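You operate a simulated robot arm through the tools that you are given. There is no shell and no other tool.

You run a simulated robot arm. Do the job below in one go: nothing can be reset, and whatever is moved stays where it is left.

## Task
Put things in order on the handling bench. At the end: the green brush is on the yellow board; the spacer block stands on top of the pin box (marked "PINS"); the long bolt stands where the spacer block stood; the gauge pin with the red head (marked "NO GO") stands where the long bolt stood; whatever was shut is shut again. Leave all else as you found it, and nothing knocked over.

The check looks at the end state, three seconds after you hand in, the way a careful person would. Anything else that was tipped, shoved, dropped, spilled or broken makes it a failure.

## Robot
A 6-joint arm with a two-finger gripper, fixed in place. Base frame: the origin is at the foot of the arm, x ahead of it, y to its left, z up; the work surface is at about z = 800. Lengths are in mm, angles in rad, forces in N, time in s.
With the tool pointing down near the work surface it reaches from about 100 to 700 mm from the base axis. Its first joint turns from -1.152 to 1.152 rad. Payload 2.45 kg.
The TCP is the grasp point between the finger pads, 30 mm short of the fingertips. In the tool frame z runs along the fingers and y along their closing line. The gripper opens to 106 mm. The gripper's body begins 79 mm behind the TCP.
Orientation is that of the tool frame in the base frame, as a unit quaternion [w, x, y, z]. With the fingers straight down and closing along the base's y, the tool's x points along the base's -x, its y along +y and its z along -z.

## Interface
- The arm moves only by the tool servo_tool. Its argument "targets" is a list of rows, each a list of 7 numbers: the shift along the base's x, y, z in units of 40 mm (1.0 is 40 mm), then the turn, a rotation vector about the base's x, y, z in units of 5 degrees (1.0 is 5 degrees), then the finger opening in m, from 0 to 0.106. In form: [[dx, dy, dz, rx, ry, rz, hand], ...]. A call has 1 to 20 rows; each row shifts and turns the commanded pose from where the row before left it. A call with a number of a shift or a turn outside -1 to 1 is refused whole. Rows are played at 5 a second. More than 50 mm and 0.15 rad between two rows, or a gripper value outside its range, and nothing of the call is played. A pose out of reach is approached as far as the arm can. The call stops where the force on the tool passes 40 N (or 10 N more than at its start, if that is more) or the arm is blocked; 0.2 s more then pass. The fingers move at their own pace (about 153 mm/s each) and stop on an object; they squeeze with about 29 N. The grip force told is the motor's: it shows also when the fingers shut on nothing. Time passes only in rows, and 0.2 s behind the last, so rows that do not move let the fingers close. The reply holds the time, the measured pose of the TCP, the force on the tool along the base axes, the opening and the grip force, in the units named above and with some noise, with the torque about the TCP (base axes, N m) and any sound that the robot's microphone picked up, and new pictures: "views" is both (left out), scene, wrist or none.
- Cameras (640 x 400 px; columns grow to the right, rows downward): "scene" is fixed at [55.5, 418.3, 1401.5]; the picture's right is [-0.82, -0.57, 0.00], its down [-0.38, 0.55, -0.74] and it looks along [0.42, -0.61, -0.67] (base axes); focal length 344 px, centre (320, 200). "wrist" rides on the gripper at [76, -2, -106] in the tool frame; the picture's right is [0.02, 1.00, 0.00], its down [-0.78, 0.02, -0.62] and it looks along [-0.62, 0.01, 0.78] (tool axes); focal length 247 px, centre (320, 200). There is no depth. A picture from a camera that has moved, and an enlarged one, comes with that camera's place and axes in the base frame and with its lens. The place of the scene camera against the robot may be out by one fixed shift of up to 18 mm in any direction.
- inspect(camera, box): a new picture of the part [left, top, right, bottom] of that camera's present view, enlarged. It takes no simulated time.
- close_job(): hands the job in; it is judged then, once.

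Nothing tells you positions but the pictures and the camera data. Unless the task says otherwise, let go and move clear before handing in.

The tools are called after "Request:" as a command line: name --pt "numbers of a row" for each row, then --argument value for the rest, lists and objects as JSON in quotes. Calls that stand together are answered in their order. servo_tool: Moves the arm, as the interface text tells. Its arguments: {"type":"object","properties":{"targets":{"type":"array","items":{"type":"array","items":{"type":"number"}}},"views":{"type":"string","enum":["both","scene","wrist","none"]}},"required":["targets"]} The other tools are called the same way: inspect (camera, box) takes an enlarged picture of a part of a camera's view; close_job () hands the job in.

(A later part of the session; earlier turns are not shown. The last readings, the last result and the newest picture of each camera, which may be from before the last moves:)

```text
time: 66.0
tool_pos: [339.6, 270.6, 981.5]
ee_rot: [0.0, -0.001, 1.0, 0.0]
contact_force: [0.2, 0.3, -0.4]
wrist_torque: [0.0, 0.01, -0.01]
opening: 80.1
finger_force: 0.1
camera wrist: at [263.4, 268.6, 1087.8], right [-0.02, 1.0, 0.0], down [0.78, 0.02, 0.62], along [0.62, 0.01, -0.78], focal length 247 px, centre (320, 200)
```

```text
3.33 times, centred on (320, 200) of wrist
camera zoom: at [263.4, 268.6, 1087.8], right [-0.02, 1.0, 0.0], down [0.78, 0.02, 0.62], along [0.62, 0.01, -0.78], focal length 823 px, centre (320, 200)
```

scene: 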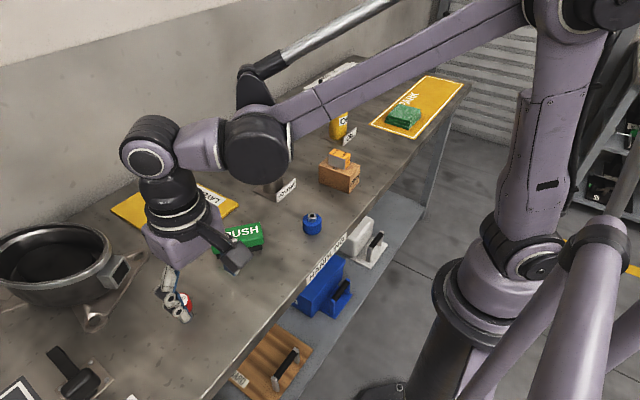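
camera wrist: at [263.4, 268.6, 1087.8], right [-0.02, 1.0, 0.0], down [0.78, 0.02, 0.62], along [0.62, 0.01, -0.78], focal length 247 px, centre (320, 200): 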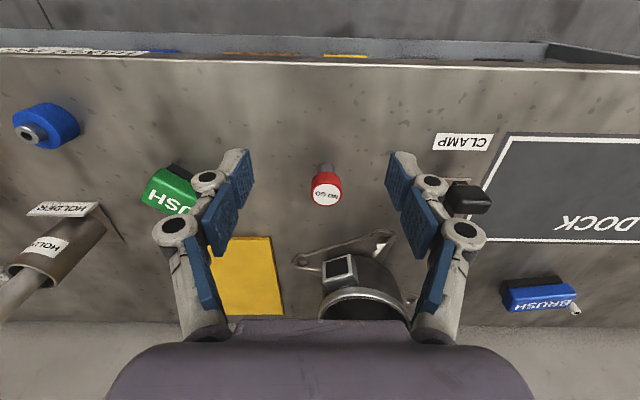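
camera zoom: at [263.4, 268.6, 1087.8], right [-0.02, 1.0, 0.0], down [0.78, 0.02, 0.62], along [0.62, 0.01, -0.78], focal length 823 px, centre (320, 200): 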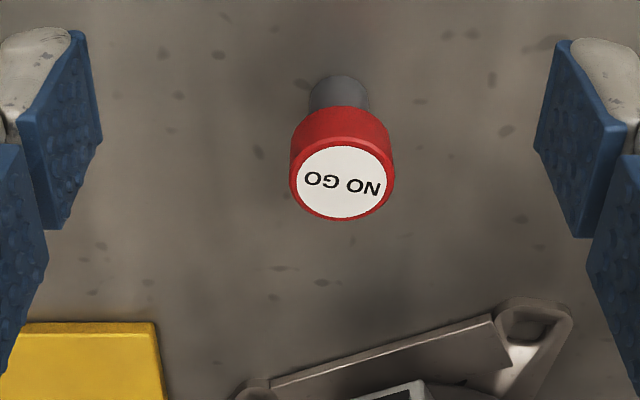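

The NO GO gauge stands at about (442, 279) with a ~37 mm red head topping out at z≈855. I move above it for a refined view.

Request:
servo_tool --pt "0.5 0.04 0 0 0 0 0.07" --pt "0.6 0.05 -0.2 0 0 0 0.07" --pt "0.6 0.05 -0.4 0 0 0 0.07" --pt "0.5 0.04 -0.4 0 0 0 0.07" --pt "0.36 0.03 -0.28 0 0 0 0.07" --pt "0 0 0 0 0 0 0.07" --pt "0 0 0 0 0 0 0.07" --views "both"

Request:
inspect --camera "wrist" --box '[270, 70, 370, 190]'

```text
time: 67.6
tool_pos: [442.3, 276.8, 930.7]
ee_rot: [0.0, 0.0, 1.0, -0.001]
contact_force: [0.8, -0.1, 0.3]
wrist_torque: [0.04, -0.01, 0.04]
opening: 69.9
finger_force: 0.2
camera wrist: at [366.1, 275.8, 1035.1], right [-0.02, 1.0, 0.0], down [0.78, 0.02, 0.62], along [0.62, 0.01, -0.78], focal length 247 px, centre (320, 200)
```

scene: 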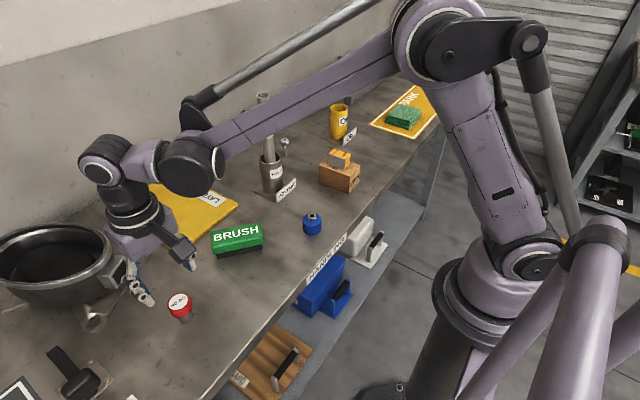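
wrist: 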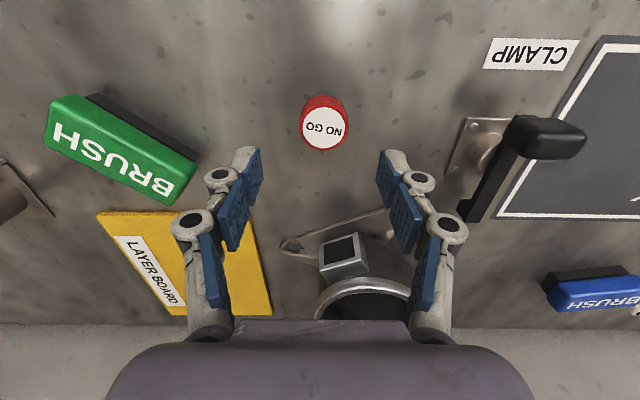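

```text
3.33 times, centred on (320, 130) of wrist
camera zoom: at [366.1, 275.8, 1035.1], right [-0.02, 1.0, 0.0], down [0.78, 0.02, 0.62], along [0.62, 0.01, -0.78], focal length 823 px, centre (320, 433)
```

zoom: 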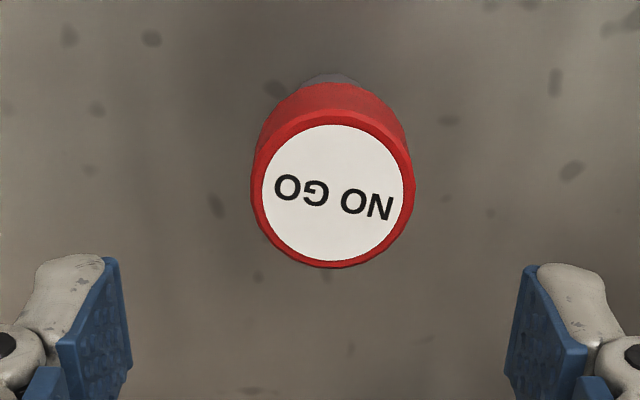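

The head is about 2.5 mm left and 2 mm nearer than the TCP. I correct, descend, and narrow the fingers for a final check.

Request:
servo_tool --pt "-0.05 0.06 -0.2 0 0 0 0.07" --pt "0 0 -0.4 0 0 0 0.07" --pt "0 0 -0.4 0 0 0 0.07" --pt "0 0 -0.3 0 0 0 0.07" --pt "0 0 -0.3 0 0 0 0.07" --pt "0 0 -0.1 0 0 0 0.07" --pt "0 0 0 0 0 0 0.05" --pt "0 0 0 0 0 0 0.048" --pt "0 0 0 0 0 0 0.048" --views "wrist"

Request:
inspect --camera "wrist" --box '[270, 100, 370, 220]'

```text
time: 69.6
tool_pos: [440.4, 280.7, 861.3]
ee_rot: [-0.001, -0.002, 1.0, 0.001]
contact_force: [0.7, 0.3, 0.0]
wrist_torque: [-0.02, 0.01, -0.03]
opening: 47.9
finger_force: 0.1
camera wrist: at [364.6, 278.8, 967.0], right [-0.02, 1.0, 0.0], down [0.78, 0.02, 0.62], along [0.62, 0.01, -0.78], focal length 247 px, centre (320, 200)
```

wrist: 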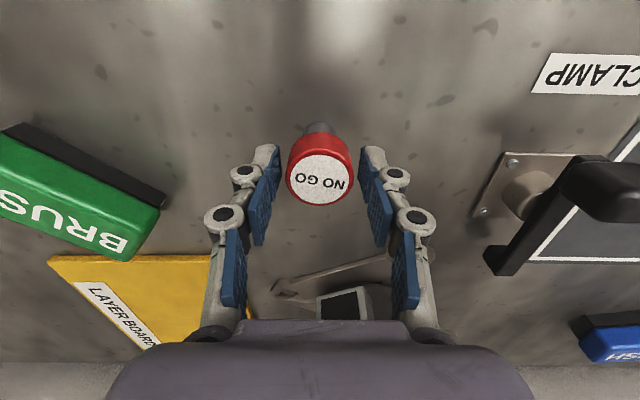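

```text
3.33 times, centred on (320, 160) of wrist
camera zoom: at [364.6, 278.8, 967.0], right [-0.02, 1.0, 0.0], down [0.78, 0.02, 0.62], along [0.62, 0.01, -0.78], focal length 823 px, centre (320, 333)
```

zoom: 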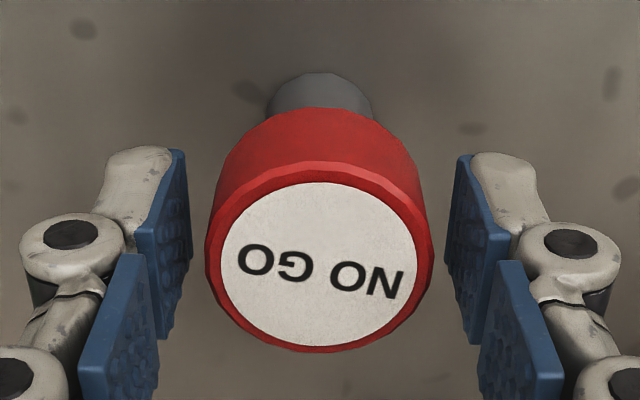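

Centred. Closing slowly, then a test lift.

Request:
servo_tool --pt "0 0 0 0 0 0 0.043" --pt "0 0 0 0 0 0 0.04" --pt "0 0 0 0 0 0 0.038" --pt "0 0 0 0 0 0 0.036" --pt "0 0 0 0 0 0 0.034" --pt "0 0 0 0 0 0 0.03" --pt "0 0 0 0 0 0 0.025" --pt "0 0 0 0 0 0 0.025" --pt "0 0 0.05 0 0 0 0.025" --pt "0 0 0.05 0 0 0 0.025" --pt "0 0 0.1 0 0 0 0.025" --pt "0 0 0.1 0 0 0 0.025" --pt "0 0 0.1 0 0 0 0.025" --pt "0 0 0 0 0 0 0.025" --views "both"

Request:
inspect --camera "wrist" --box '[270, 100, 370, 220]'

```text
time: 72.6
tool_pos: [440.4, 279.5, 878.2]
ee_rot: [0.0, -0.001, 1.0, 0.0]
contact_force: [-0.3, -0.9, -0.9]
wrist_torque: [0.0, -0.02, -0.02]
opening: 36.5
finger_force: 28.9
camera wrist: at [364.0, 278.8, 983.0], right [-0.02, 1.0, 0.0], down [0.78, 0.02, 0.62], along [0.62, 0.01, -0.78], focal length 247 px, centre (320, 200)
```

scene: 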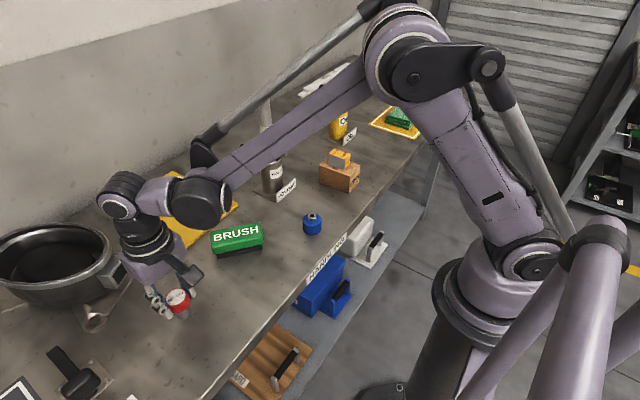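
wrist: 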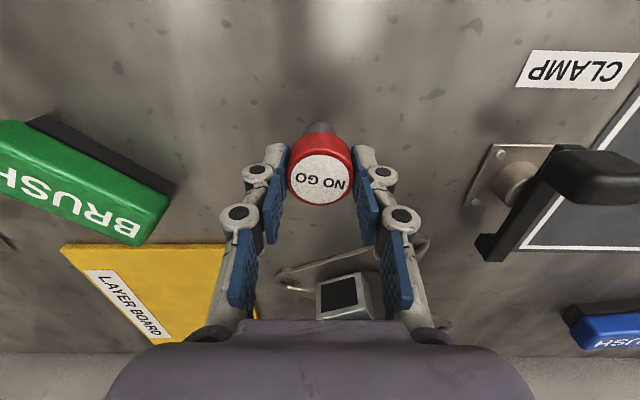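

```text
3.33 times, centred on (320, 160) of wrist
camera zoom: at [364.0, 278.8, 983.0], right [-0.02, 1.0, 0.0], down [0.78, 0.02, 0.62], along [0.62, 0.01, -0.78], focal length 823 px, centre (320, 333)
```

zoom: 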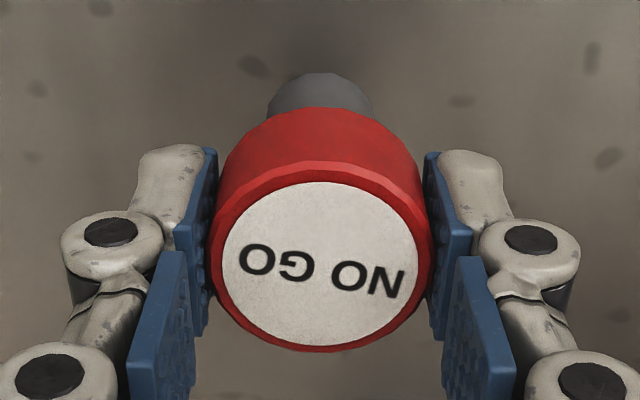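

The gauge is firmly held. I lift it to clear everything and carry it across to the bolt's old place.

Request:
servo_tool --pt "0 0 0.3 0 0 0 0.025" --pt "0 0 0.6 0 0 0 0.025" --pt "0 0 0.8 0 0 0 0.025" --pt "0 0 0.8 0 0 0 0.025" --pt "0 0 0.325 0 0 0 0.025" --pt "-0.02 -0.4 0 0 0 0 0.025" --pt "-0.02 -0.7 0 0 0 0 0.025" --pt "-0.02 -0.9 0 0 0 0 0.025" --pt "-0.02 -0.9 0 0 0 0 0.025" --pt "-0.02 -0.9 0 0 0 0 0.025" --pt "-0.02 -0.9 0 0 0 0 0.025" --pt "-0.02 -0.9 0 0 0 0 0.025" --pt "-0.02 -0.9 0 0 0 0 0.025" --pt "-0.02 -0.9 0 0 0 0 0.025" --pt "-0.02 -0.9 0 0 0 0 0.025" --pt "-0.02 -0.9 0 0 0 0 0.025" --pt "-0.02 -0.9 0 0 0 0 0.025" --pt "-0.02 -0.9 0 0 0 0 0.025" --pt "-0.02 -0.9 0 0 0 0 0.025" --pt "-0.02 -0.9 0 0 0 0 0.025" --views "both"

Request:
servo_tool --pt "-0.03 -0.9 0 0 0 0 0.025" --pt "-0.03 -0.9 0 0 0 0 0.025" --pt "-0.03 -0.9 0 0 0 0 0.025" --pt "-0.03 -0.9 0 0 0 0 0.025" --pt "-0.03 -0.9 0 0 0 0 0.025" --pt "-0.03 -0.7 0 0 0 0 0.025" --pt "-0.03 -0.5 0 0 0 0 0.025" --pt "0 -0.3 0 0 0 0 0.025" --pt "0 -0.185 0 0 0 0 0.025" --pt "0 0 0 0 0 0 0.025" --pt "0 0 0 0 0 0 0.025" --views "both"

Request:
inspect --camera "wrist" --box '[270, 100, 370, 220]'

```text
time: 76.8
tool_pos: [428.3, -232.5, 990.0]
ee_rot: [0.0, -0.001, 1.0, 0.0]
contact_force: [0.3, 0.3, -0.2]
wrist_torque: [0.01, -0.04, 0.02]
opening: 36.4
finger_force: 29.0
camera wrist: at [352.1, -234.5, 1095.1], right [-0.02, 1.0, 0.0], down [0.78, 0.02, 0.62], along [0.62, 0.02, -0.78], focal length 247 px, centre (320, 200)
```

scene: 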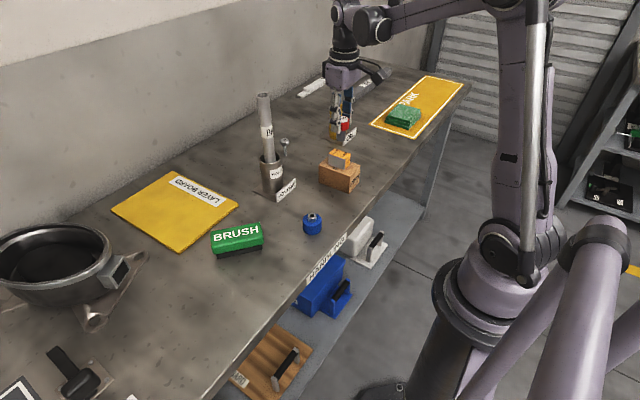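
wrist: 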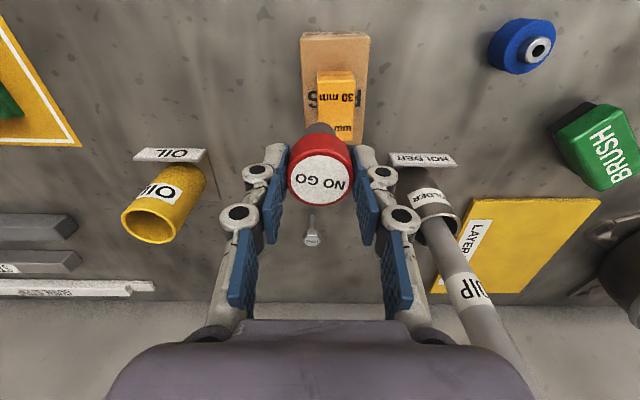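

```text
time: 79.2
tool_pos: [421.4, -478.4, 990.3]
ee_rot: [0.0, -0.001, 1.0, 0.0]
contact_force: [0.2, 0.4, -0.8]
wrist_torque: [-0.01, -0.01, 0.02]
opening: 36.3
finger_force: 28.8
camera wrist: at [344.2, -480.1, 1095.9], right [-0.02, 1.0, 0.0], down [0.78, 0.02, 0.62], along [0.62, 0.01, -0.78], focal length 247 px, centre (320, 200)
```

scene: 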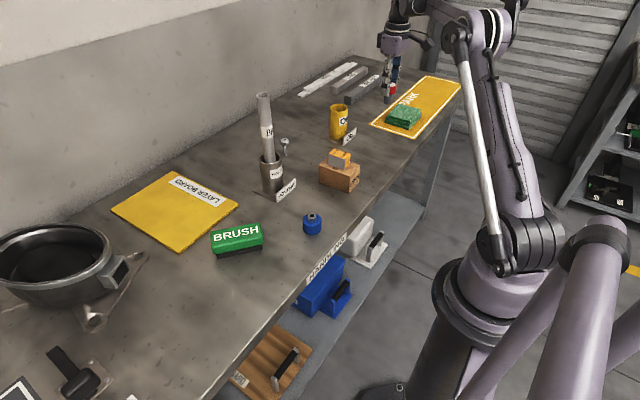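
wrist: 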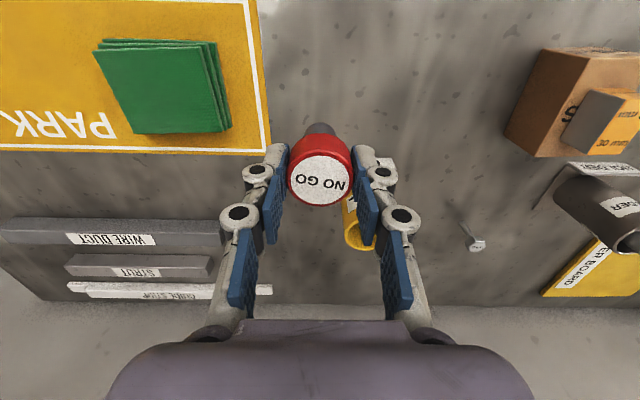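

```text
3.33 times, centred on (320, 160) of wrist
camera zoom: at [344.2, -480.1, 1095.9], right [-0.02, 1.0, 0.0], down [0.78, 0.02, 0.62], along [0.62, 0.01, -0.78], focal length 823 px, centre (320, 333)
```

zoom: 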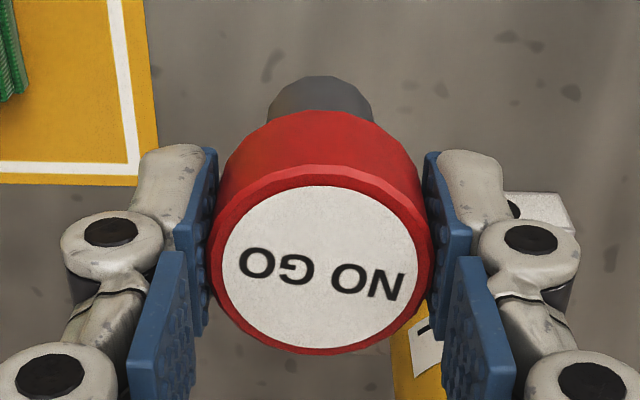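

Above the bolt's old place with the gauge upright. Descending to near contact.

Request:
servo_tool --pt "0 0 -0.3 0 0 0 0.025" --pt "0 0 -0.6 0 0 0 0.025" --pt "0 0 -0.6 0 0 0 0.025" --pt "0 0 -0.6 0 0 0 0.025" --pt "0 0 -0.5 0 0 0 0.025" --pt "0 0 -0.3 0 0 0 0.025" --pt "0 0 -0.15 0 0 0 0.025" --pt "0 0 0 0 0 0 0.025" --pt "0 0 0 0 0 0 0.025" --views "both"

Request:
servo_tool --pt "0 0 -0.025 0 0 0 0.025" --pt "0 0 -0.025 0 0 0 0.025" --pt "0 0 0 0 0 0 0.025" --views "none"

Request:
servo_tool --pt "0 0 -0.025 0 0 0 0.025" --pt "0 0 0 0 0 0 0.025" --views "none"

Request:
servo_tool --pt "0 0 -0.025 0 0 0 0.025" --pt "0 0 0 0 0 0 0.025" --views "none"

```text
time: 81.2
tool_pos: [419.3, -479.3, 868.5]
ee_rot: [-0.001, 0.0, 1.0, 0.001]
contact_force: [0.5, 0.2, -2.0]
wrist_torque: [0.02, 0.0, 0.03]
opening: 36.7
finger_force: 29.6
camera wrist: at [343.2, -479.8, 973.7], right [-0.02, 1.0, 0.0], down [0.78, 0.02, 0.62], along [0.62, 0.01, -0.78], focal length 247 px, centre (320, 200)
```

scene: 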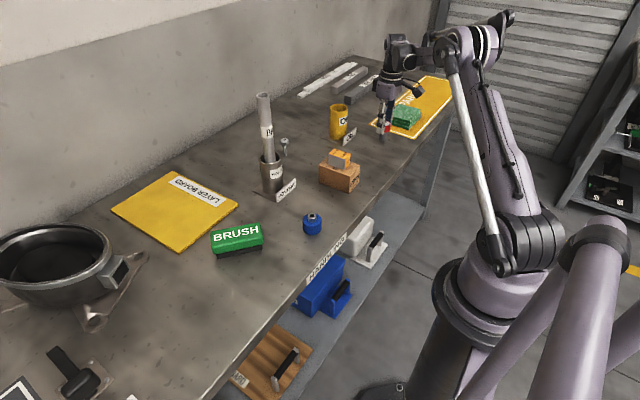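
wrist: 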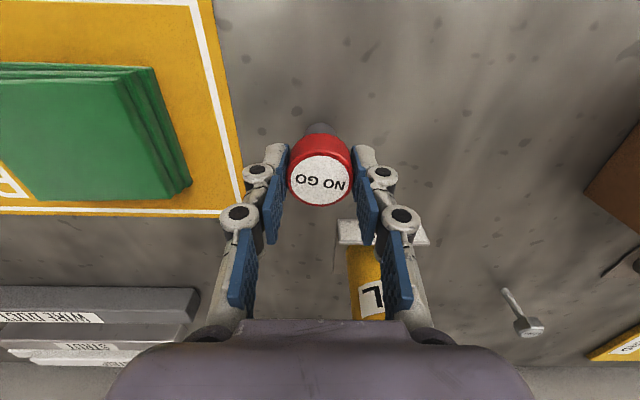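

```text
time: 82.0
tool_pos: [419.6, -477.8, 867.2]
ee_rot: [0.0, 0.0, 1.0, -0.001]
contact_force: [-0.2, 0.1, -0.9]
wrist_torque: [-0.01, 0.03, 0.04]
opening: 36.7
finger_force: 29.1
```

```text
time: 82.6
tool_pos: [420.3, -479.5, 865.4]
ee_rot: [0.0, -0.001, 1.0, 0.0]
contact_force: [-0.8, 0.6, -0.9]
wrist_torque: [0.0, 0.0, 0.02]
opening: 36.7
finger_force: 28.6
```

```text
time: 83.2
tool_pos: [420.1, -478.7, 864.3]
ee_rot: [0.0, -0.001, 1.0, 0.0]
contact_force: [-0.5, -0.3, 0.0]
wrist_torque: [0.0, 0.0, 0.02]
opening: 36.5
finger_force: 29.1
```

Request:
servo_tool --pt "0 0 -0.02 0 0 0 0.025" --pt "0 0 0 0 0 0 0.025" --views "none"

Request:
servo_tool --pt "0 0 -0.02 0 0 0 0.025" --pt "0 0 0 0 0 0 0.025" --views "none"

Request:
servo_tool --pt "0 0 -0.015 0 0 0 0.025" --pt "0 0 0 0 0 0 0.025" --views "none"

```text
time: 83.8
tool_pos: [419.4, -480.0, 864.4]
ee_rot: [0.0, -0.001, 1.0, 0.0]
contact_force: [-0.5, -0.1, -1.4]
wrist_torque: [-0.03, -0.01, 0.04]
opening: 36.7
finger_force: 29.0
```

```text
time: 84.4
tool_pos: [420.4, -479.8, 864.0]
ee_rot: [0.0, -0.001, 1.0, 0.0]
contact_force: [0.4, -0.4, -0.4]
wrist_torque: [0.05, 0.0, 0.01]
opening: 36.4
finger_force: 28.8
```

```text
time: 85.0
tool_pos: [420.4, -480.1, 862.0]
ee_rot: [0.0, 0.0, 1.0, -0.001]
contact_force: [0.0, -0.2, -0.6]
wrist_torque: [-0.01, -0.04, -0.01]
opening: 36.3
finger_force: 29.5
```

Request:
servo_tool --pt "0 0 -0.015 0 0 0 0.025" --pt "0 0 0 0 0 0 0.025" --views "none"

Request:
servo_tool --pt "0 0 -0.015 0 0 0 0.025" --pt "0 0 0 0 0 0 0.025" --views "none"

```text
time: 85.6
tool_pos: [419.1, -480.2, 863.0]
ee_rot: [0.0, -0.001, 1.0, 0.0]
contact_force: [-0.1, -0.4, -0.8]
wrist_torque: [0.0, 0.01, 0.0]
opening: 36.7
finger_force: 28.4
```

```text
time: 86.2
tool_pos: [419.0, -478.6, 860.5]
ee_rot: [0.0, -0.001, 1.0, 0.0]
contact_force: [0.8, -2.4, 10.8]
wrist_torque: [-0.07, -0.11, -0.03]
opening: 36.6
finger_force: 29.0
```

Contact. Easing off slightly and opening slowly.

Request:
servo_tool --pt "0 0 0.005 0 0 0 0.03" --pt "0 0 0 0 0 0 0.036" --pt "0 0 0 0 0 0 0.0375" --pt "0 0 0 0 0 0 0.039" --pt "0 0 0 0 0 0 0.042" --pt "0 0 0 0 0 0 0.05" --pt "0 0 0 0 0 0 0.06" --pt "0 0 0 0 0 0 0.07" --pt "0 0 0 0 0 0 0.07" --pt "0 0 0.2 0 0 0 0.07" --pt "0 0 0.5 0 0 0 0.07" --pt "0 0 0.8 0 0 0 0.07" --pt "0 0 0.9 0 0 0 0.07" --pt "0 0 0.6 0 0 0 0.07" --pt "0 0 0 0 0 0 0.07" --views "both"

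Request:
inspect --camera "scene" --box '[365, 110, 405, 145]'

Request:
inspect --camera "wrist" --box '[260, 60, 380, 200]'

```text
time: 89.4
tool_pos: [420.0, -476.9, 982.8]
ee_rot: [0.0, 0.0, 1.0, 0.0]
contact_force: [-0.1, 0.2, 0.3]
wrist_torque: [-0.02, -0.01, 0.01]
opening: 69.7
finger_force: 0.1
camera wrist: at [343.5, -479.8, 1087.4], right [-0.02, 1.0, 0.0], down [0.78, 0.02, 0.62], along [0.62, 0.01, -0.78], focal length 247 px, centre (320, 200)
```

scene: 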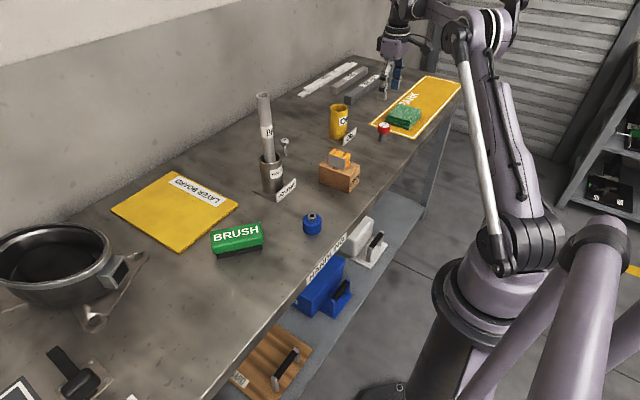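
wrist: 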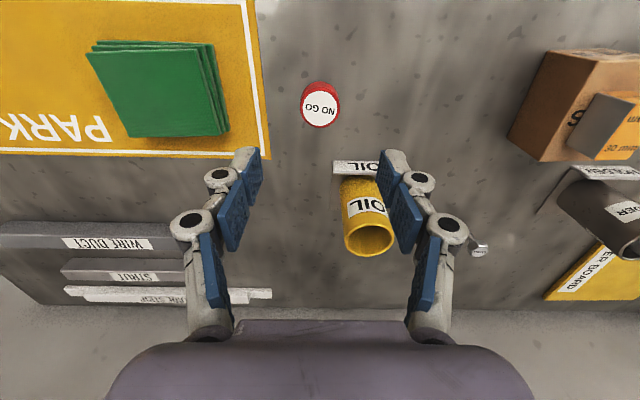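

```text
11.43 times, centred on (385, 128) of scene
camera zoom: at [55.5, 418.3, 1401.5], right [-0.82, -0.57, 0.0], down [-0.38, 0.55, -0.74], along [0.42, -0.61, -0.67], focal length 3934 px, centre (-423, 1029)
```

zoom: 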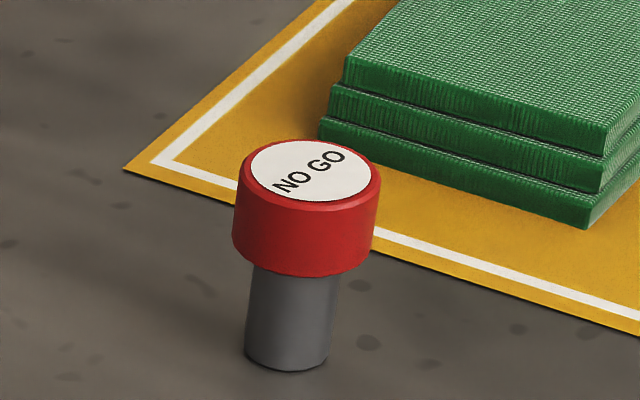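

```text
2.86 times, centred on (320, 130) of wrist
camera zoom: at [343.5, -479.8, 1087.4], right [-0.02, 1.0, 0.0], down [0.78, 0.02, 0.62], along [0.62, 0.01, -0.78], focal length 706 px, centre (320, 400)
```

zoom: 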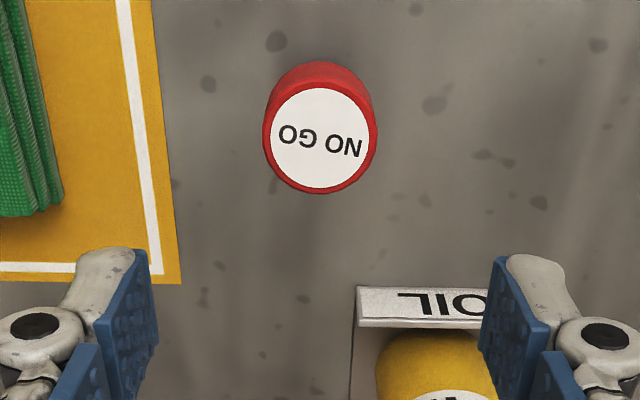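

The gauge stands upright on the bolt's old spot. Now over to the brush: I move to a viewpoint near (340, 95).

Request:
servo_tool --pt "-0.125 0.894 0 0 0 0 0.08" --pt "-0.125 0.894 0 0 0 0 0.08" --pt "-0.125 0.894 0 0 0 0 0.08" --pt "-0.125 0.894 0 0 0 0 0.08" --pt "-0.125 0.894 0 0 0 0 0.08" --pt "-0.125 0.894 0 0 0 0 0.08" --pt "-0.125 0.894 0 0 0 0 0.08" --pt "-0.125 0.894 0 0 0 0 0.08" --pt "-0.125 0.894 0 0 0 0 0.08" --pt "-0.125 0.894 0 0 0 0 0.08" --pt "-0.125 0.894 0 0 0 0 0.08" --pt "-0.125 0.894 0 0 0 0 0.08" --pt "-0.125 0.894 0 0 0 0 0.08" --pt "-0.125 0.894 0 0 0 0 0.08" --pt "-0.125 0.894 0 0 0 0 0.08" --pt "-0.125 0.894 0 0 0 0 0.08" --pt "0 0 0 0 0 0 0.08" --pt "0 0 0 0 0 0 0.08" --views "both"

Request:
inspect --camera "wrist" --box '[260, 110, 400, 230]'

Request:
inspect --camera "wrist" --box '[200, 170, 460, 330]'

```text
time: 93.2
tool_pos: [340.9, 92.4, 983.5]
ee_rot: [0.0, -0.001, 1.0, 0.0]
contact_force: [-0.1, 0.0, 0.4]
wrist_torque: [0.0, 0.01, 0.01]
opening: 80.2
finger_force: 0.1
camera wrist: at [264.3, 90.4, 1088.7], right [-0.02, 1.0, 0.0], down [0.78, 0.02, 0.62], along [0.62, 0.01, -0.78], focal length 247 px, centre (320, 200)
```

scene: 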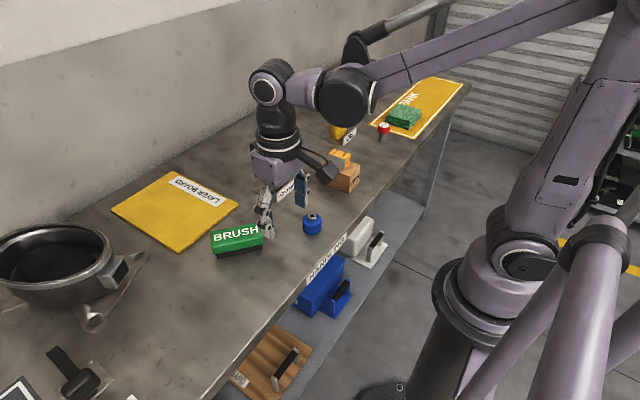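
wrist: 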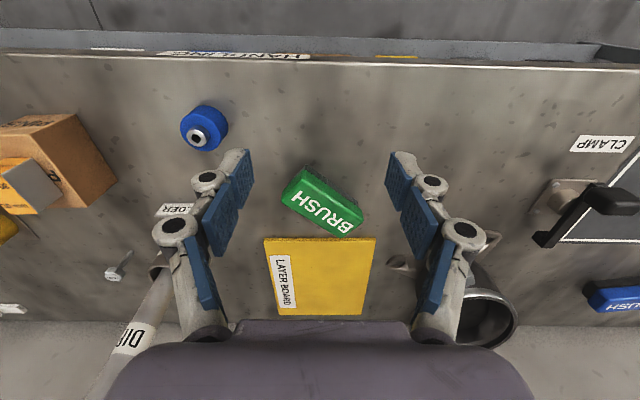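

```text
3.33 times, centred on (330, 170) of wrist
camera zoom: at [264.3, 90.4, 1088.7], right [-0.02, 1.0, 0.0], down [0.78, 0.02, 0.62], along [0.62, 0.01, -0.78], focal length 823 px, centre (287, 300)
```

zoom: 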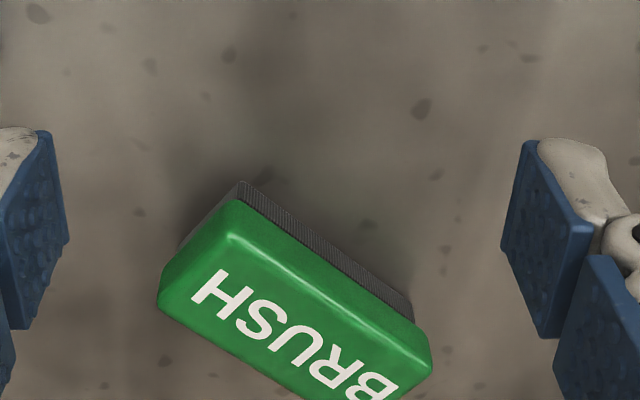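

```text
2.46 times, centred on (330, 250) of wrist
camera zoom: at [264.3, 90.4, 1088.7], right [-0.02, 1.0, 0.0], down [0.78, 0.02, 0.62], along [0.62, 0.01, -0.78], focal length 608 px, centre (295, 77)
```

zoom: 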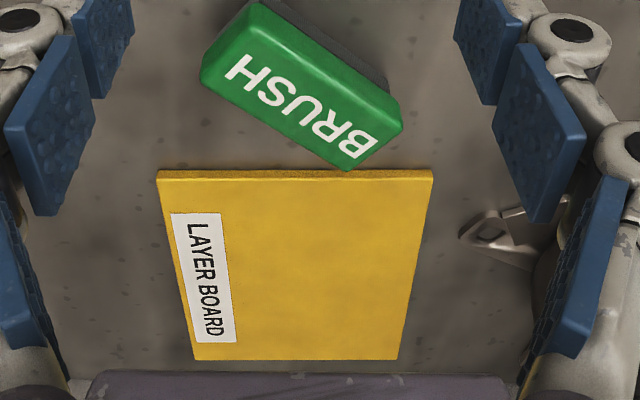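

The brush is about 97 × 42 × 39 mm at (481, 99), its long axis 38° off y; the board spans x 573–834, y 3–190. I turn the gripper +52° to grasp across its width and move above it.

Request:
servo_tool --pt "0.319 0.015 -0.109 0 0 0.945 0.08" --pt "0.319 0.015 -0.109 0 0 0.945 0.08" --pt "0.319 0.015 -0.109 0 0 0.945 0.08" --pt "0.319 0.015 -0.109 0 0 0.945 0.08" --pt "0.319 0.015 -0.109 0 0 0.945 0.08" --pt "0.319 0.015 -0.109 0 0 0.945 0.08" --pt "0.319 0.015 -0.109 0 0 0.945 0.08" --pt "0.319 0.015 -0.109 0 0 0.945 0.08" --pt "0.319 0.015 -0.109 0 0 0.945 0.08" --pt "0.319 0.015 -0.109 0 0 0.945 0.08" --pt "0.319 0.015 -0.109 0 0 0.945 0.08" --pt "0 0 0 0 0 0 0.08" --pt "0 0 0 0 0 0 0.08" --views "both"

Request:
inspect --camera "wrist" --box '[230, 60, 410, 220]'

```text
time: 96.0
tool_pos: [480.4, 101.0, 932.5]
ee_rot: [0.0, -0.439, 0.898, 0.0]
contact_force: [-0.8, -0.2, 1.0]
wrist_torque: [0.01, -0.02, 0.02]
opening: 80.0
finger_force: 0.0
camera wrist: at [435.2, 40.2, 1038.1], right [-0.8, 0.6, 0.0], down [0.47, 0.63, 0.62], along [0.37, 0.5, -0.78], focal length 247 px, centre (320, 200)
```

scene: 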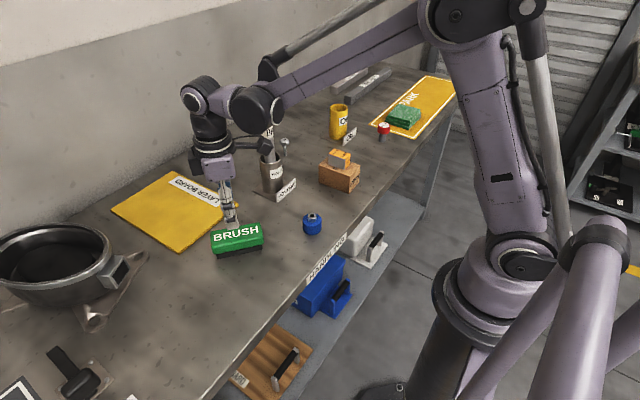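
wrist: 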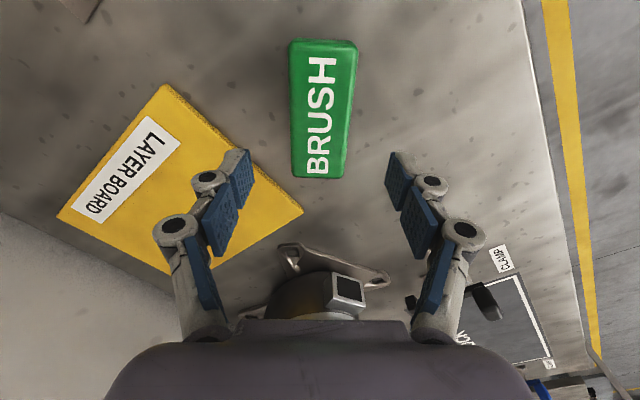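

```text
2.50 times, centred on (320, 140) of wrist
camera zoom: at [435.2, 40.2, 1038.1], right [-0.8, 0.6, 0.0], down [0.47, 0.63, 0.62], along [0.37, 0.5, -0.78], focal length 617 px, centre (320, 350)
```

zoom: 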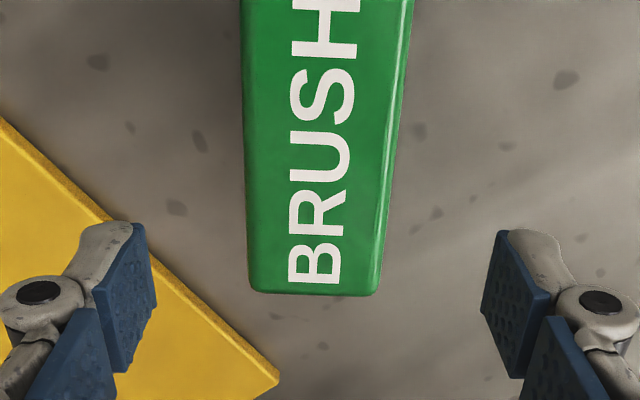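

Alignment is good to within 1.5° and 2 mm. I correct, descend to z≈838, and check before closing.

Request:
servo_tool --pt "0.03 -0.023 -0.3 0 0 -0.3 0.08" --pt "0 0 -0.6 0 0 0 0.08" --pt "0 0 -0.6 0 0 0 0.08" --pt "0 0 -0.5 0 0 0 0.08" --pt "0 0 -0.25 0 0 0 0.08" --pt "0 0 -0.1 0 0 0 0.08" --pt "0 0 0 0 0 0 0.07" --pt "0 0 0 0 0 0 0.07" --views "both"

Request:
inspect --camera "wrist" --box '[220, 40, 420, 240]'

```text
time: 97.8
tool_pos: [481.3, 99.2, 839.0]
ee_rot: [0.0, -0.427, 0.904, 0.001]
contact_force: [-0.2, 0.6, 0.4]
wrist_torque: [0.0, 0.03, 0.0]
opening: 70.1
finger_force: 0.1
camera wrist: at [434.8, 39.7, 944.8], right [-0.79, 0.62, 0.0], down [0.48, 0.62, 0.62], along [0.38, 0.49, -0.78], focal length 247 px, centre (320, 200)
```

scene: 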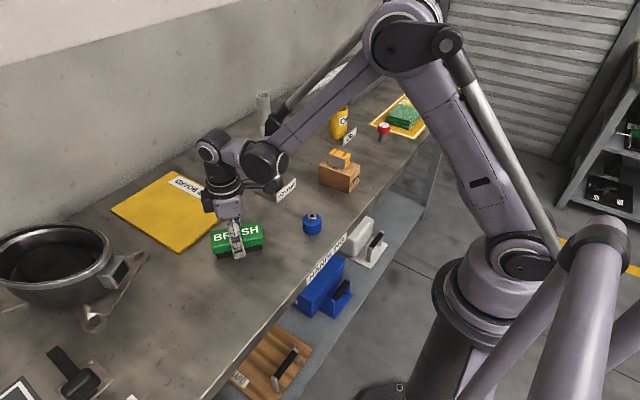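
wrist: 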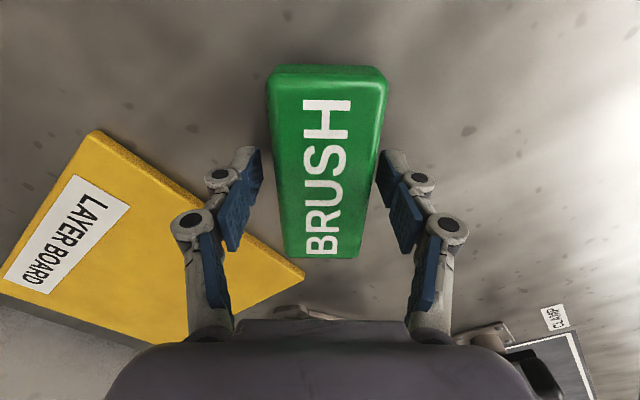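

```text
2.00 times, centred on (320, 140) of wrist
camera zoom: at [434.8, 39.7, 944.8], right [-0.79, 0.62, 0.0], down [0.48, 0.62, 0.62], along [0.38, 0.49, -0.78], focal length 494 px, centre (320, 320)
```

zoom: 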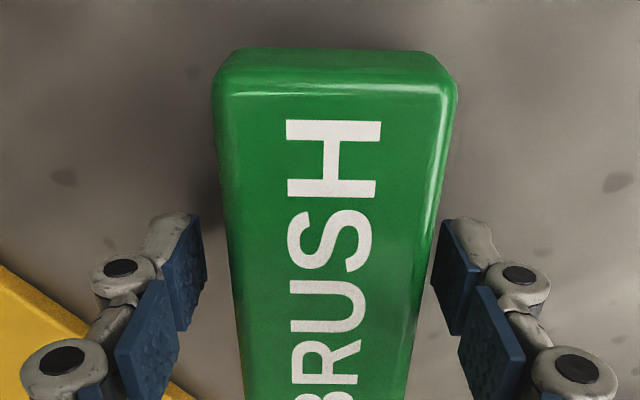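

The brush is aligned but 1.9 mm toward the right pad. I shift, close slowly, and test lift.

Request:
servo_tool --pt "-0.037 0.03 0 0 0 0 0.07" --pt "0 0 0 0 0 0 0.06" --pt "0 0 0 0 0 0 0.053" --pt "0 0 0 0 0 0 0.048" --pt "0 0 0 0 0 0 0.044" --pt "0 0 0 0 0 0 0.038" --pt "0 0 0 0 0 0 0.03" --pt "0 0 0 0 0 0 0.03" --pt "0 0 0.05 0 0 0 0.03" --pt "0 0 0.1 0 0 0 0.03" --pt "0 0 0.15 0 0 0 0.03" --pt "0 0 0.2 0 0 0 0.03" --pt "0 0 0 0 0 0 0.03" --views "both"

Request:
inspect --camera "scene" --box '[180, 160, 300, 280]'

```text
time: 100.6
tool_pos: [479.9, 100.9, 858.5]
ee_rot: [0.0, -0.427, 0.904, 0.0]
contact_force: [-0.2, 0.2, -0.4]
wrist_torque: [0.0, 0.02, 0.02]
opening: 48.6
finger_force: 28.6
camera wrist: at [433.1, 41.2, 964.3], right [-0.79, 0.62, 0.0], down [0.48, 0.62, 0.62], along [0.38, 0.49, -0.78], focal length 247 px, centre (320, 200)
```

scene: 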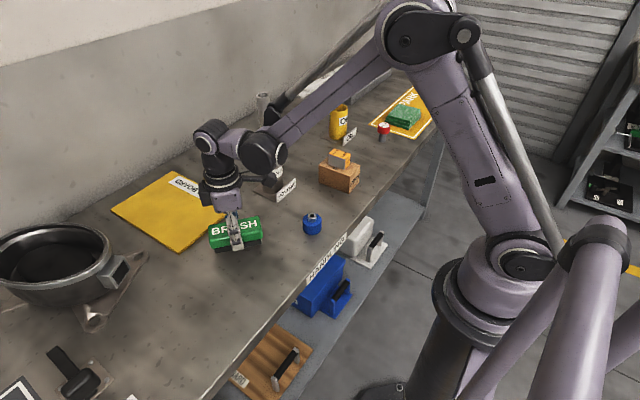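
wrist: 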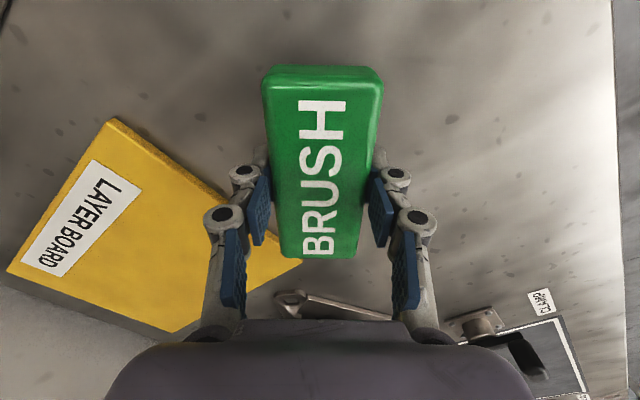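

```text
3.33 times, centred on (240, 220) of scene
camera zoom: at [55.5, 418.3, 1401.5], right [-0.82, -0.57, 0.0], down [-0.38, 0.55, -0.74], along [0.42, -0.61, -0.67], focal length 1148 px, centre (587, 133)
```

zoom: 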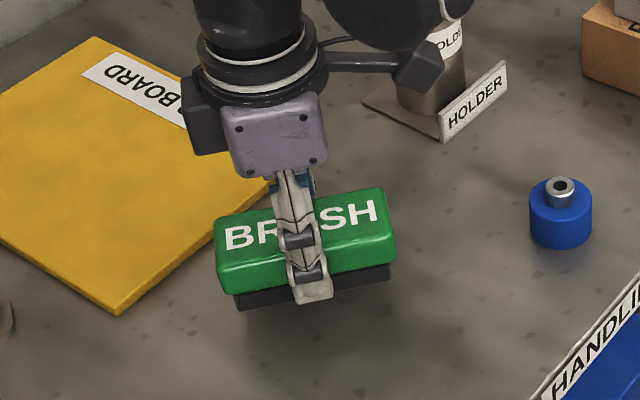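

The brush is held. I lift and carry it over the near half of the yellow board, to (645, 97).

Request:
servo_tool --pt "0 0 0.4 0 0 0 0.03" --pt "0 0 0.6 0 0 0 0.03" --pt "0.3 -0.01 0 0 0 0 0.03" --pt "0.6 -0.02 0 0 0 0 0.03" --pt "0.8 -0.02 0 0 0 0 0.03" --pt "0.8 -0.02 0 0 0 0 0.03" --pt "0.8 -0.02 0 0 0 0 0.03" --pt "0.6 -0.01 0 0 0 0 0.03" --pt "0.225 0 0 0 0 0 0.03" --pt "0 0 0 0 0 0 0.03" --pt "0 0 0 0 0 0 0.03" --views "both"

Request:
inspect --camera "scene" --box '[100, 100, 300, 280]'

```text
time: 103.0
tool_pos: [645.9, 96.0, 898.4]
ee_rot: [0.001, -0.427, 0.904, 0.0]
contact_force: [0.6, 0.1, -1.6]
wrist_torque: [0.04, 0.03, -0.04]
opening: 48.7
finger_force: 28.6
camera wrist: at [598.7, 36.6, 1003.7], right [-0.79, 0.62, 0.0], down [0.48, 0.62, 0.62], along [0.38, 0.49, -0.78], focal length 247 px, centre (320, 200)
```

scene: 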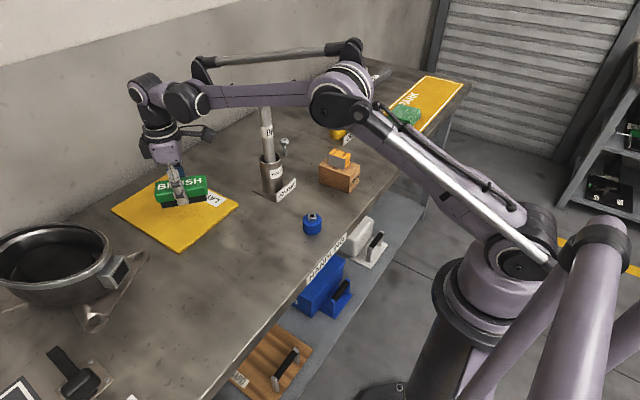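
wrist: 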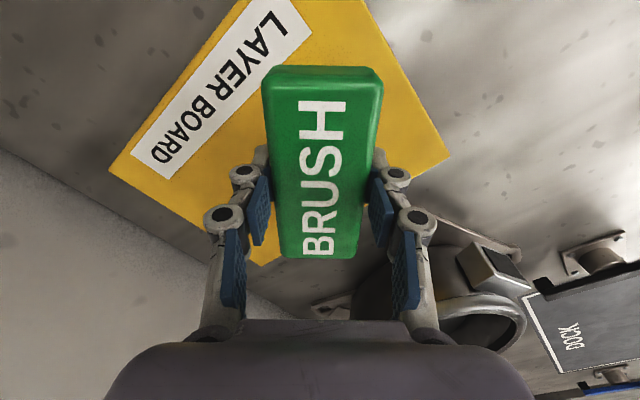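

```text
2.22 times, centred on (200, 190) of scene
camera zoom: at [55.5, 418.3, 1401.5], right [-0.82, -0.57, 0.0], down [-0.38, 0.55, -0.74], along [0.42, -0.61, -0.67], focal length 765 px, centre (587, 222)
```

zoom: 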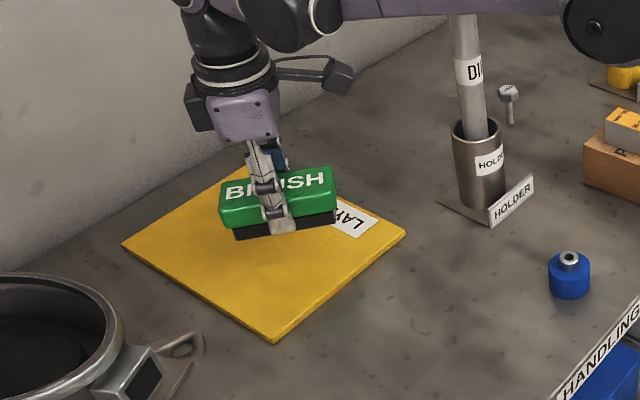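

The brush hangs over the middle-near part of the board (board spans x 571–825, y 5–195). Lowering until contact.

Request:
servo_tool --pt "0 0 -0.3 0 0 0 0.03" --pt "0 0 -0.4 0 0 0 0.03" --pt "0 0 -0.3 0 0 0 0.03" --pt "0 0 -0.15 0 0 0 0.03" --pt "0 0 0 0 0 0 0.03" --pt "0 0 0 0 0 0 0.03" --views "none"

Request:
servo_tool --pt "0 0 -0.025 0 0 0 0.03" --pt "0 0 -0.025 0 0 0 0.03" --pt "0 0 0 0 0 0 0.03" --views "none"

Request:
servo_tool --pt "0 0 -0.025 0 0 0 0.03" --pt "0 0 0 0 0 0 0.03" --views "none"

Request:
servo_tool --pt "0 0 -0.025 0 0 0 0.03" --pt "0 0 0 0 0 0 0.03" --views "none"

```text
time: 104.4
tool_pos: [645.5, 96.9, 853.8]
ee_rot: [-0.001, -0.427, 0.904, 0.0]
contact_force: [0.4, -1.3, -0.1]
wrist_torque: [-0.04, 0.0, 0.02]
opening: 48.6
finger_force: 29.6
```

```text
time: 105.2
tool_pos: [646.0, 96.7, 852.1]
ee_rot: [0.0, -0.427, 0.904, 0.0]
contact_force: [-0.2, 0.7, -0.8]
wrist_torque: [-0.01, -0.02, 0.05]
opening: 48.9
finger_force: 28.9
```

```text
time: 105.8
tool_pos: [644.8, 97.5, 850.4]
ee_rot: [0.0, -0.427, 0.904, 0.0]
contact_force: [-0.1, -0.2, -1.7]
wrist_torque: [-0.01, -0.01, 0.03]
opening: 49.0
finger_force: 28.7
```

```text
time: 106.4
tool_pos: [645.4, 96.4, 849.8]
ee_rot: [0.0, -0.427, 0.904, 0.0]
contact_force: [0.4, -0.2, -1.5]
wrist_torque: [0.0, 0.0, 0.02]
opening: 48.7
finger_force: 29.3
```

Request:
servo_tool --pt "0 0 -0.025 0 0 0 0.03" --pt "0 0 0 0 0 0 0.03" --views "none"

Request:
servo_tool --pt "0 0 -0.025 0 0 0 0.03" --pt "0 0 0 0 0 0 0.03" --views "none"

Request:
servo_tool --pt "0 0 -0.02 0 0 0 0.03" --pt "0 0 0 0 0 0 0.03" --views "none"

```text
time: 107.0
tool_pos: [645.5, 95.2, 849.3]
ee_rot: [0.0, -0.427, 0.904, 0.0]
contact_force: [1.0, 0.5, 18.7]
wrist_torque: [-0.04, 0.04, 0.04]
opening: 48.7
finger_force: 28.7
```

```text
time: 107.6
tool_pos: [645.3, 97.0, 849.0]
ee_rot: [0.0, -0.427, 0.904, 0.0]
contact_force: [-1.4, -0.5, 20.2]
wrist_torque: [-0.01, 0.03, 0.03]
opening: 48.6
finger_force: 29.2
```

```text
time: 108.2
tool_pos: [644.5, 97.2, 846.4]
ee_rot: [0.001, -0.427, 0.904, 0.0]
contact_force: [0.9, -2.0, 19.6]
wrist_torque: [-0.02, -0.06, 0.03]
opening: 48.6
finger_force: 29.2
```

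The brush rests on the board (force ~19 N). I ease up, open, and rise clear.

Request:
servo_tool --pt "0 0 0.015 0 0 0 0.03" --pt "0 0 0 0 0 0 0.047" --pt "0 0 0 0 0 0 0.051" --pt "0 0 0 0 0 0 0.056" --pt "0 0 0 0 0 0 0.065" --pt "0 0 0 0 0 0 0.075" --pt "0 0 0 0 0 0 0.075" --pt "0 0 0.2 0 0 0 0.075" --pt "0 0 0.5 0 0 0 0.075" --pt "0 0 0.8 0 0 0 0.075" --pt "0 0 0.9 0 0 0 0.075" --pt "0 0 0.9 0 0 0 0.075" --pt "-0.6 0 0 0 0 0 0.075" --pt "-0.8 0 0 0 0 0 0.075" --pt "-0.9 0 0 0 0 0 0.075" --pt "-0.9 0 0 0 0 0 0.075" --pt "-0.9 0 0 0 0 0 0.075" --pt "-0.9 0 0 0 0 0 0.075" --pt "-0.5 0 0 0 0 0 0.075" --pt "0 0 0 0 0 0 0.075" --views "both"

Request:
inspect --camera "scene" --box '[100, 130, 300, 280]'

Request:
inspect --camera "scene" --box '[250, 80, 430, 220]'

Request:
inspect --camera "scene" --box '[0, 200, 220, 400]'

```text
time: 112.4
tool_pos: [425.3, 96.4, 979.0]
ee_rot: [0.0, -0.427, 0.904, 0.001]
contact_force: [0.1, -0.6, 0.3]
wrist_torque: [0.04, 0.0, -0.02]
opening: 75.1
finger_force: 0.1
camera wrist: at [378.2, 37.1, 1084.5], right [-0.79, 0.62, 0.0], down [0.48, 0.62, 0.62], along [0.38, 0.49, -0.78], focal length 247 px, centre (320, 200)
```

scene: 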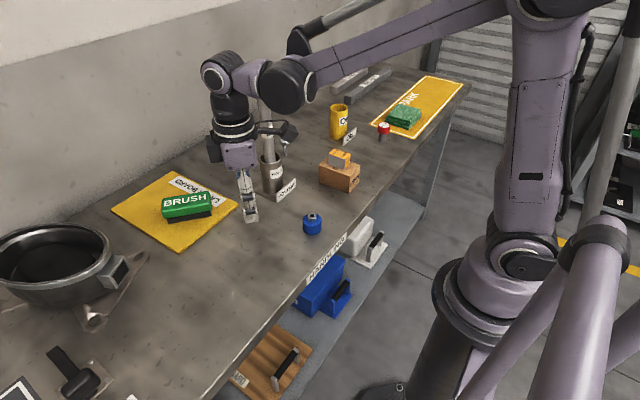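
wrist: 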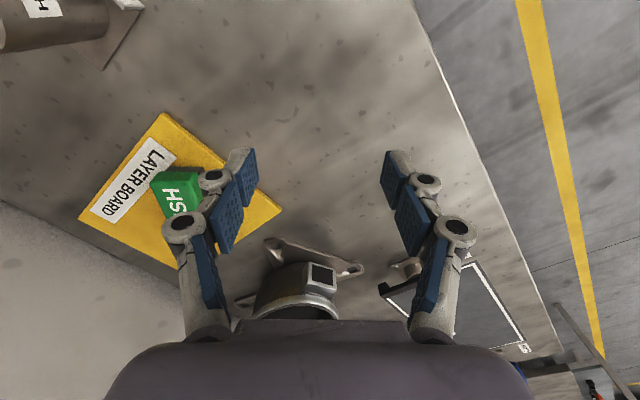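

```text
2.67 times, centred on (200, 205) of scene
camera zoom: at [55.5, 418.3, 1401.5], right [-0.82, -0.57, 0.0], down [-0.38, 0.55, -0.74], along [0.42, -0.61, -0.67], focal length 918 px, centre (640, 187)
```

zoom: 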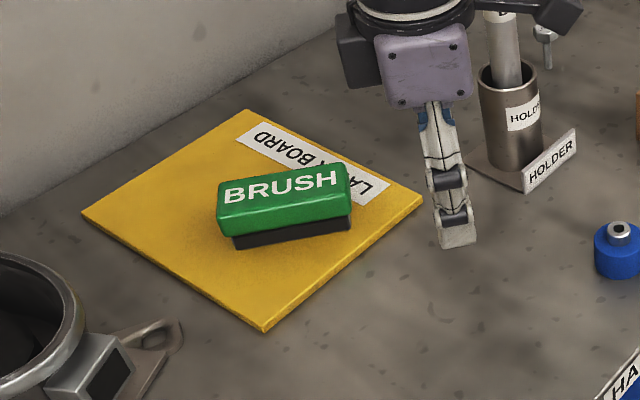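

```text
2.86 times, centred on (340, 150) of scene
camera zoom: at [55.5, 418.3, 1401.5], right [-0.82, -0.57, 0.0], down [-0.38, 0.55, -0.74], along [0.42, -0.61, -0.67], focal length 984 px, centre (263, 343)
```

zoom: 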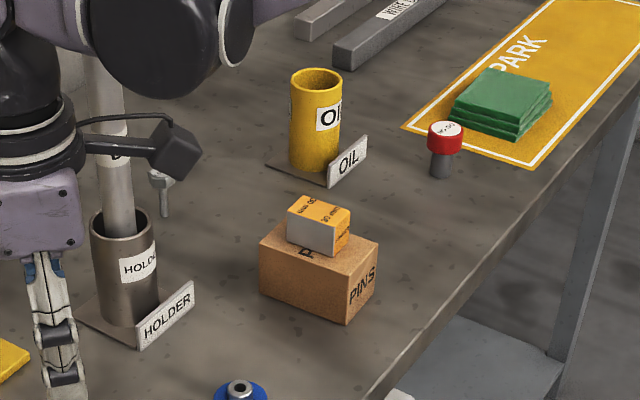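

```text
2.00 times, centred on (110, 300) of scene
camera zoom: at [55.5, 418.3, 1401.5], right [-0.82, -0.57, 0.0], down [-0.38, 0.55, -0.74], along [0.42, -0.61, -0.67], focal length 688 px, centre (740, 0)
```

zoom: 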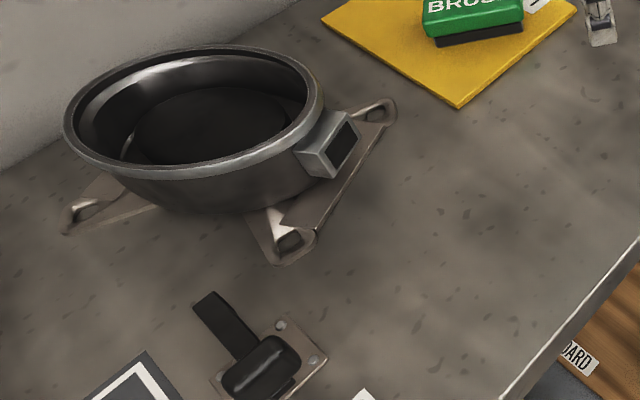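

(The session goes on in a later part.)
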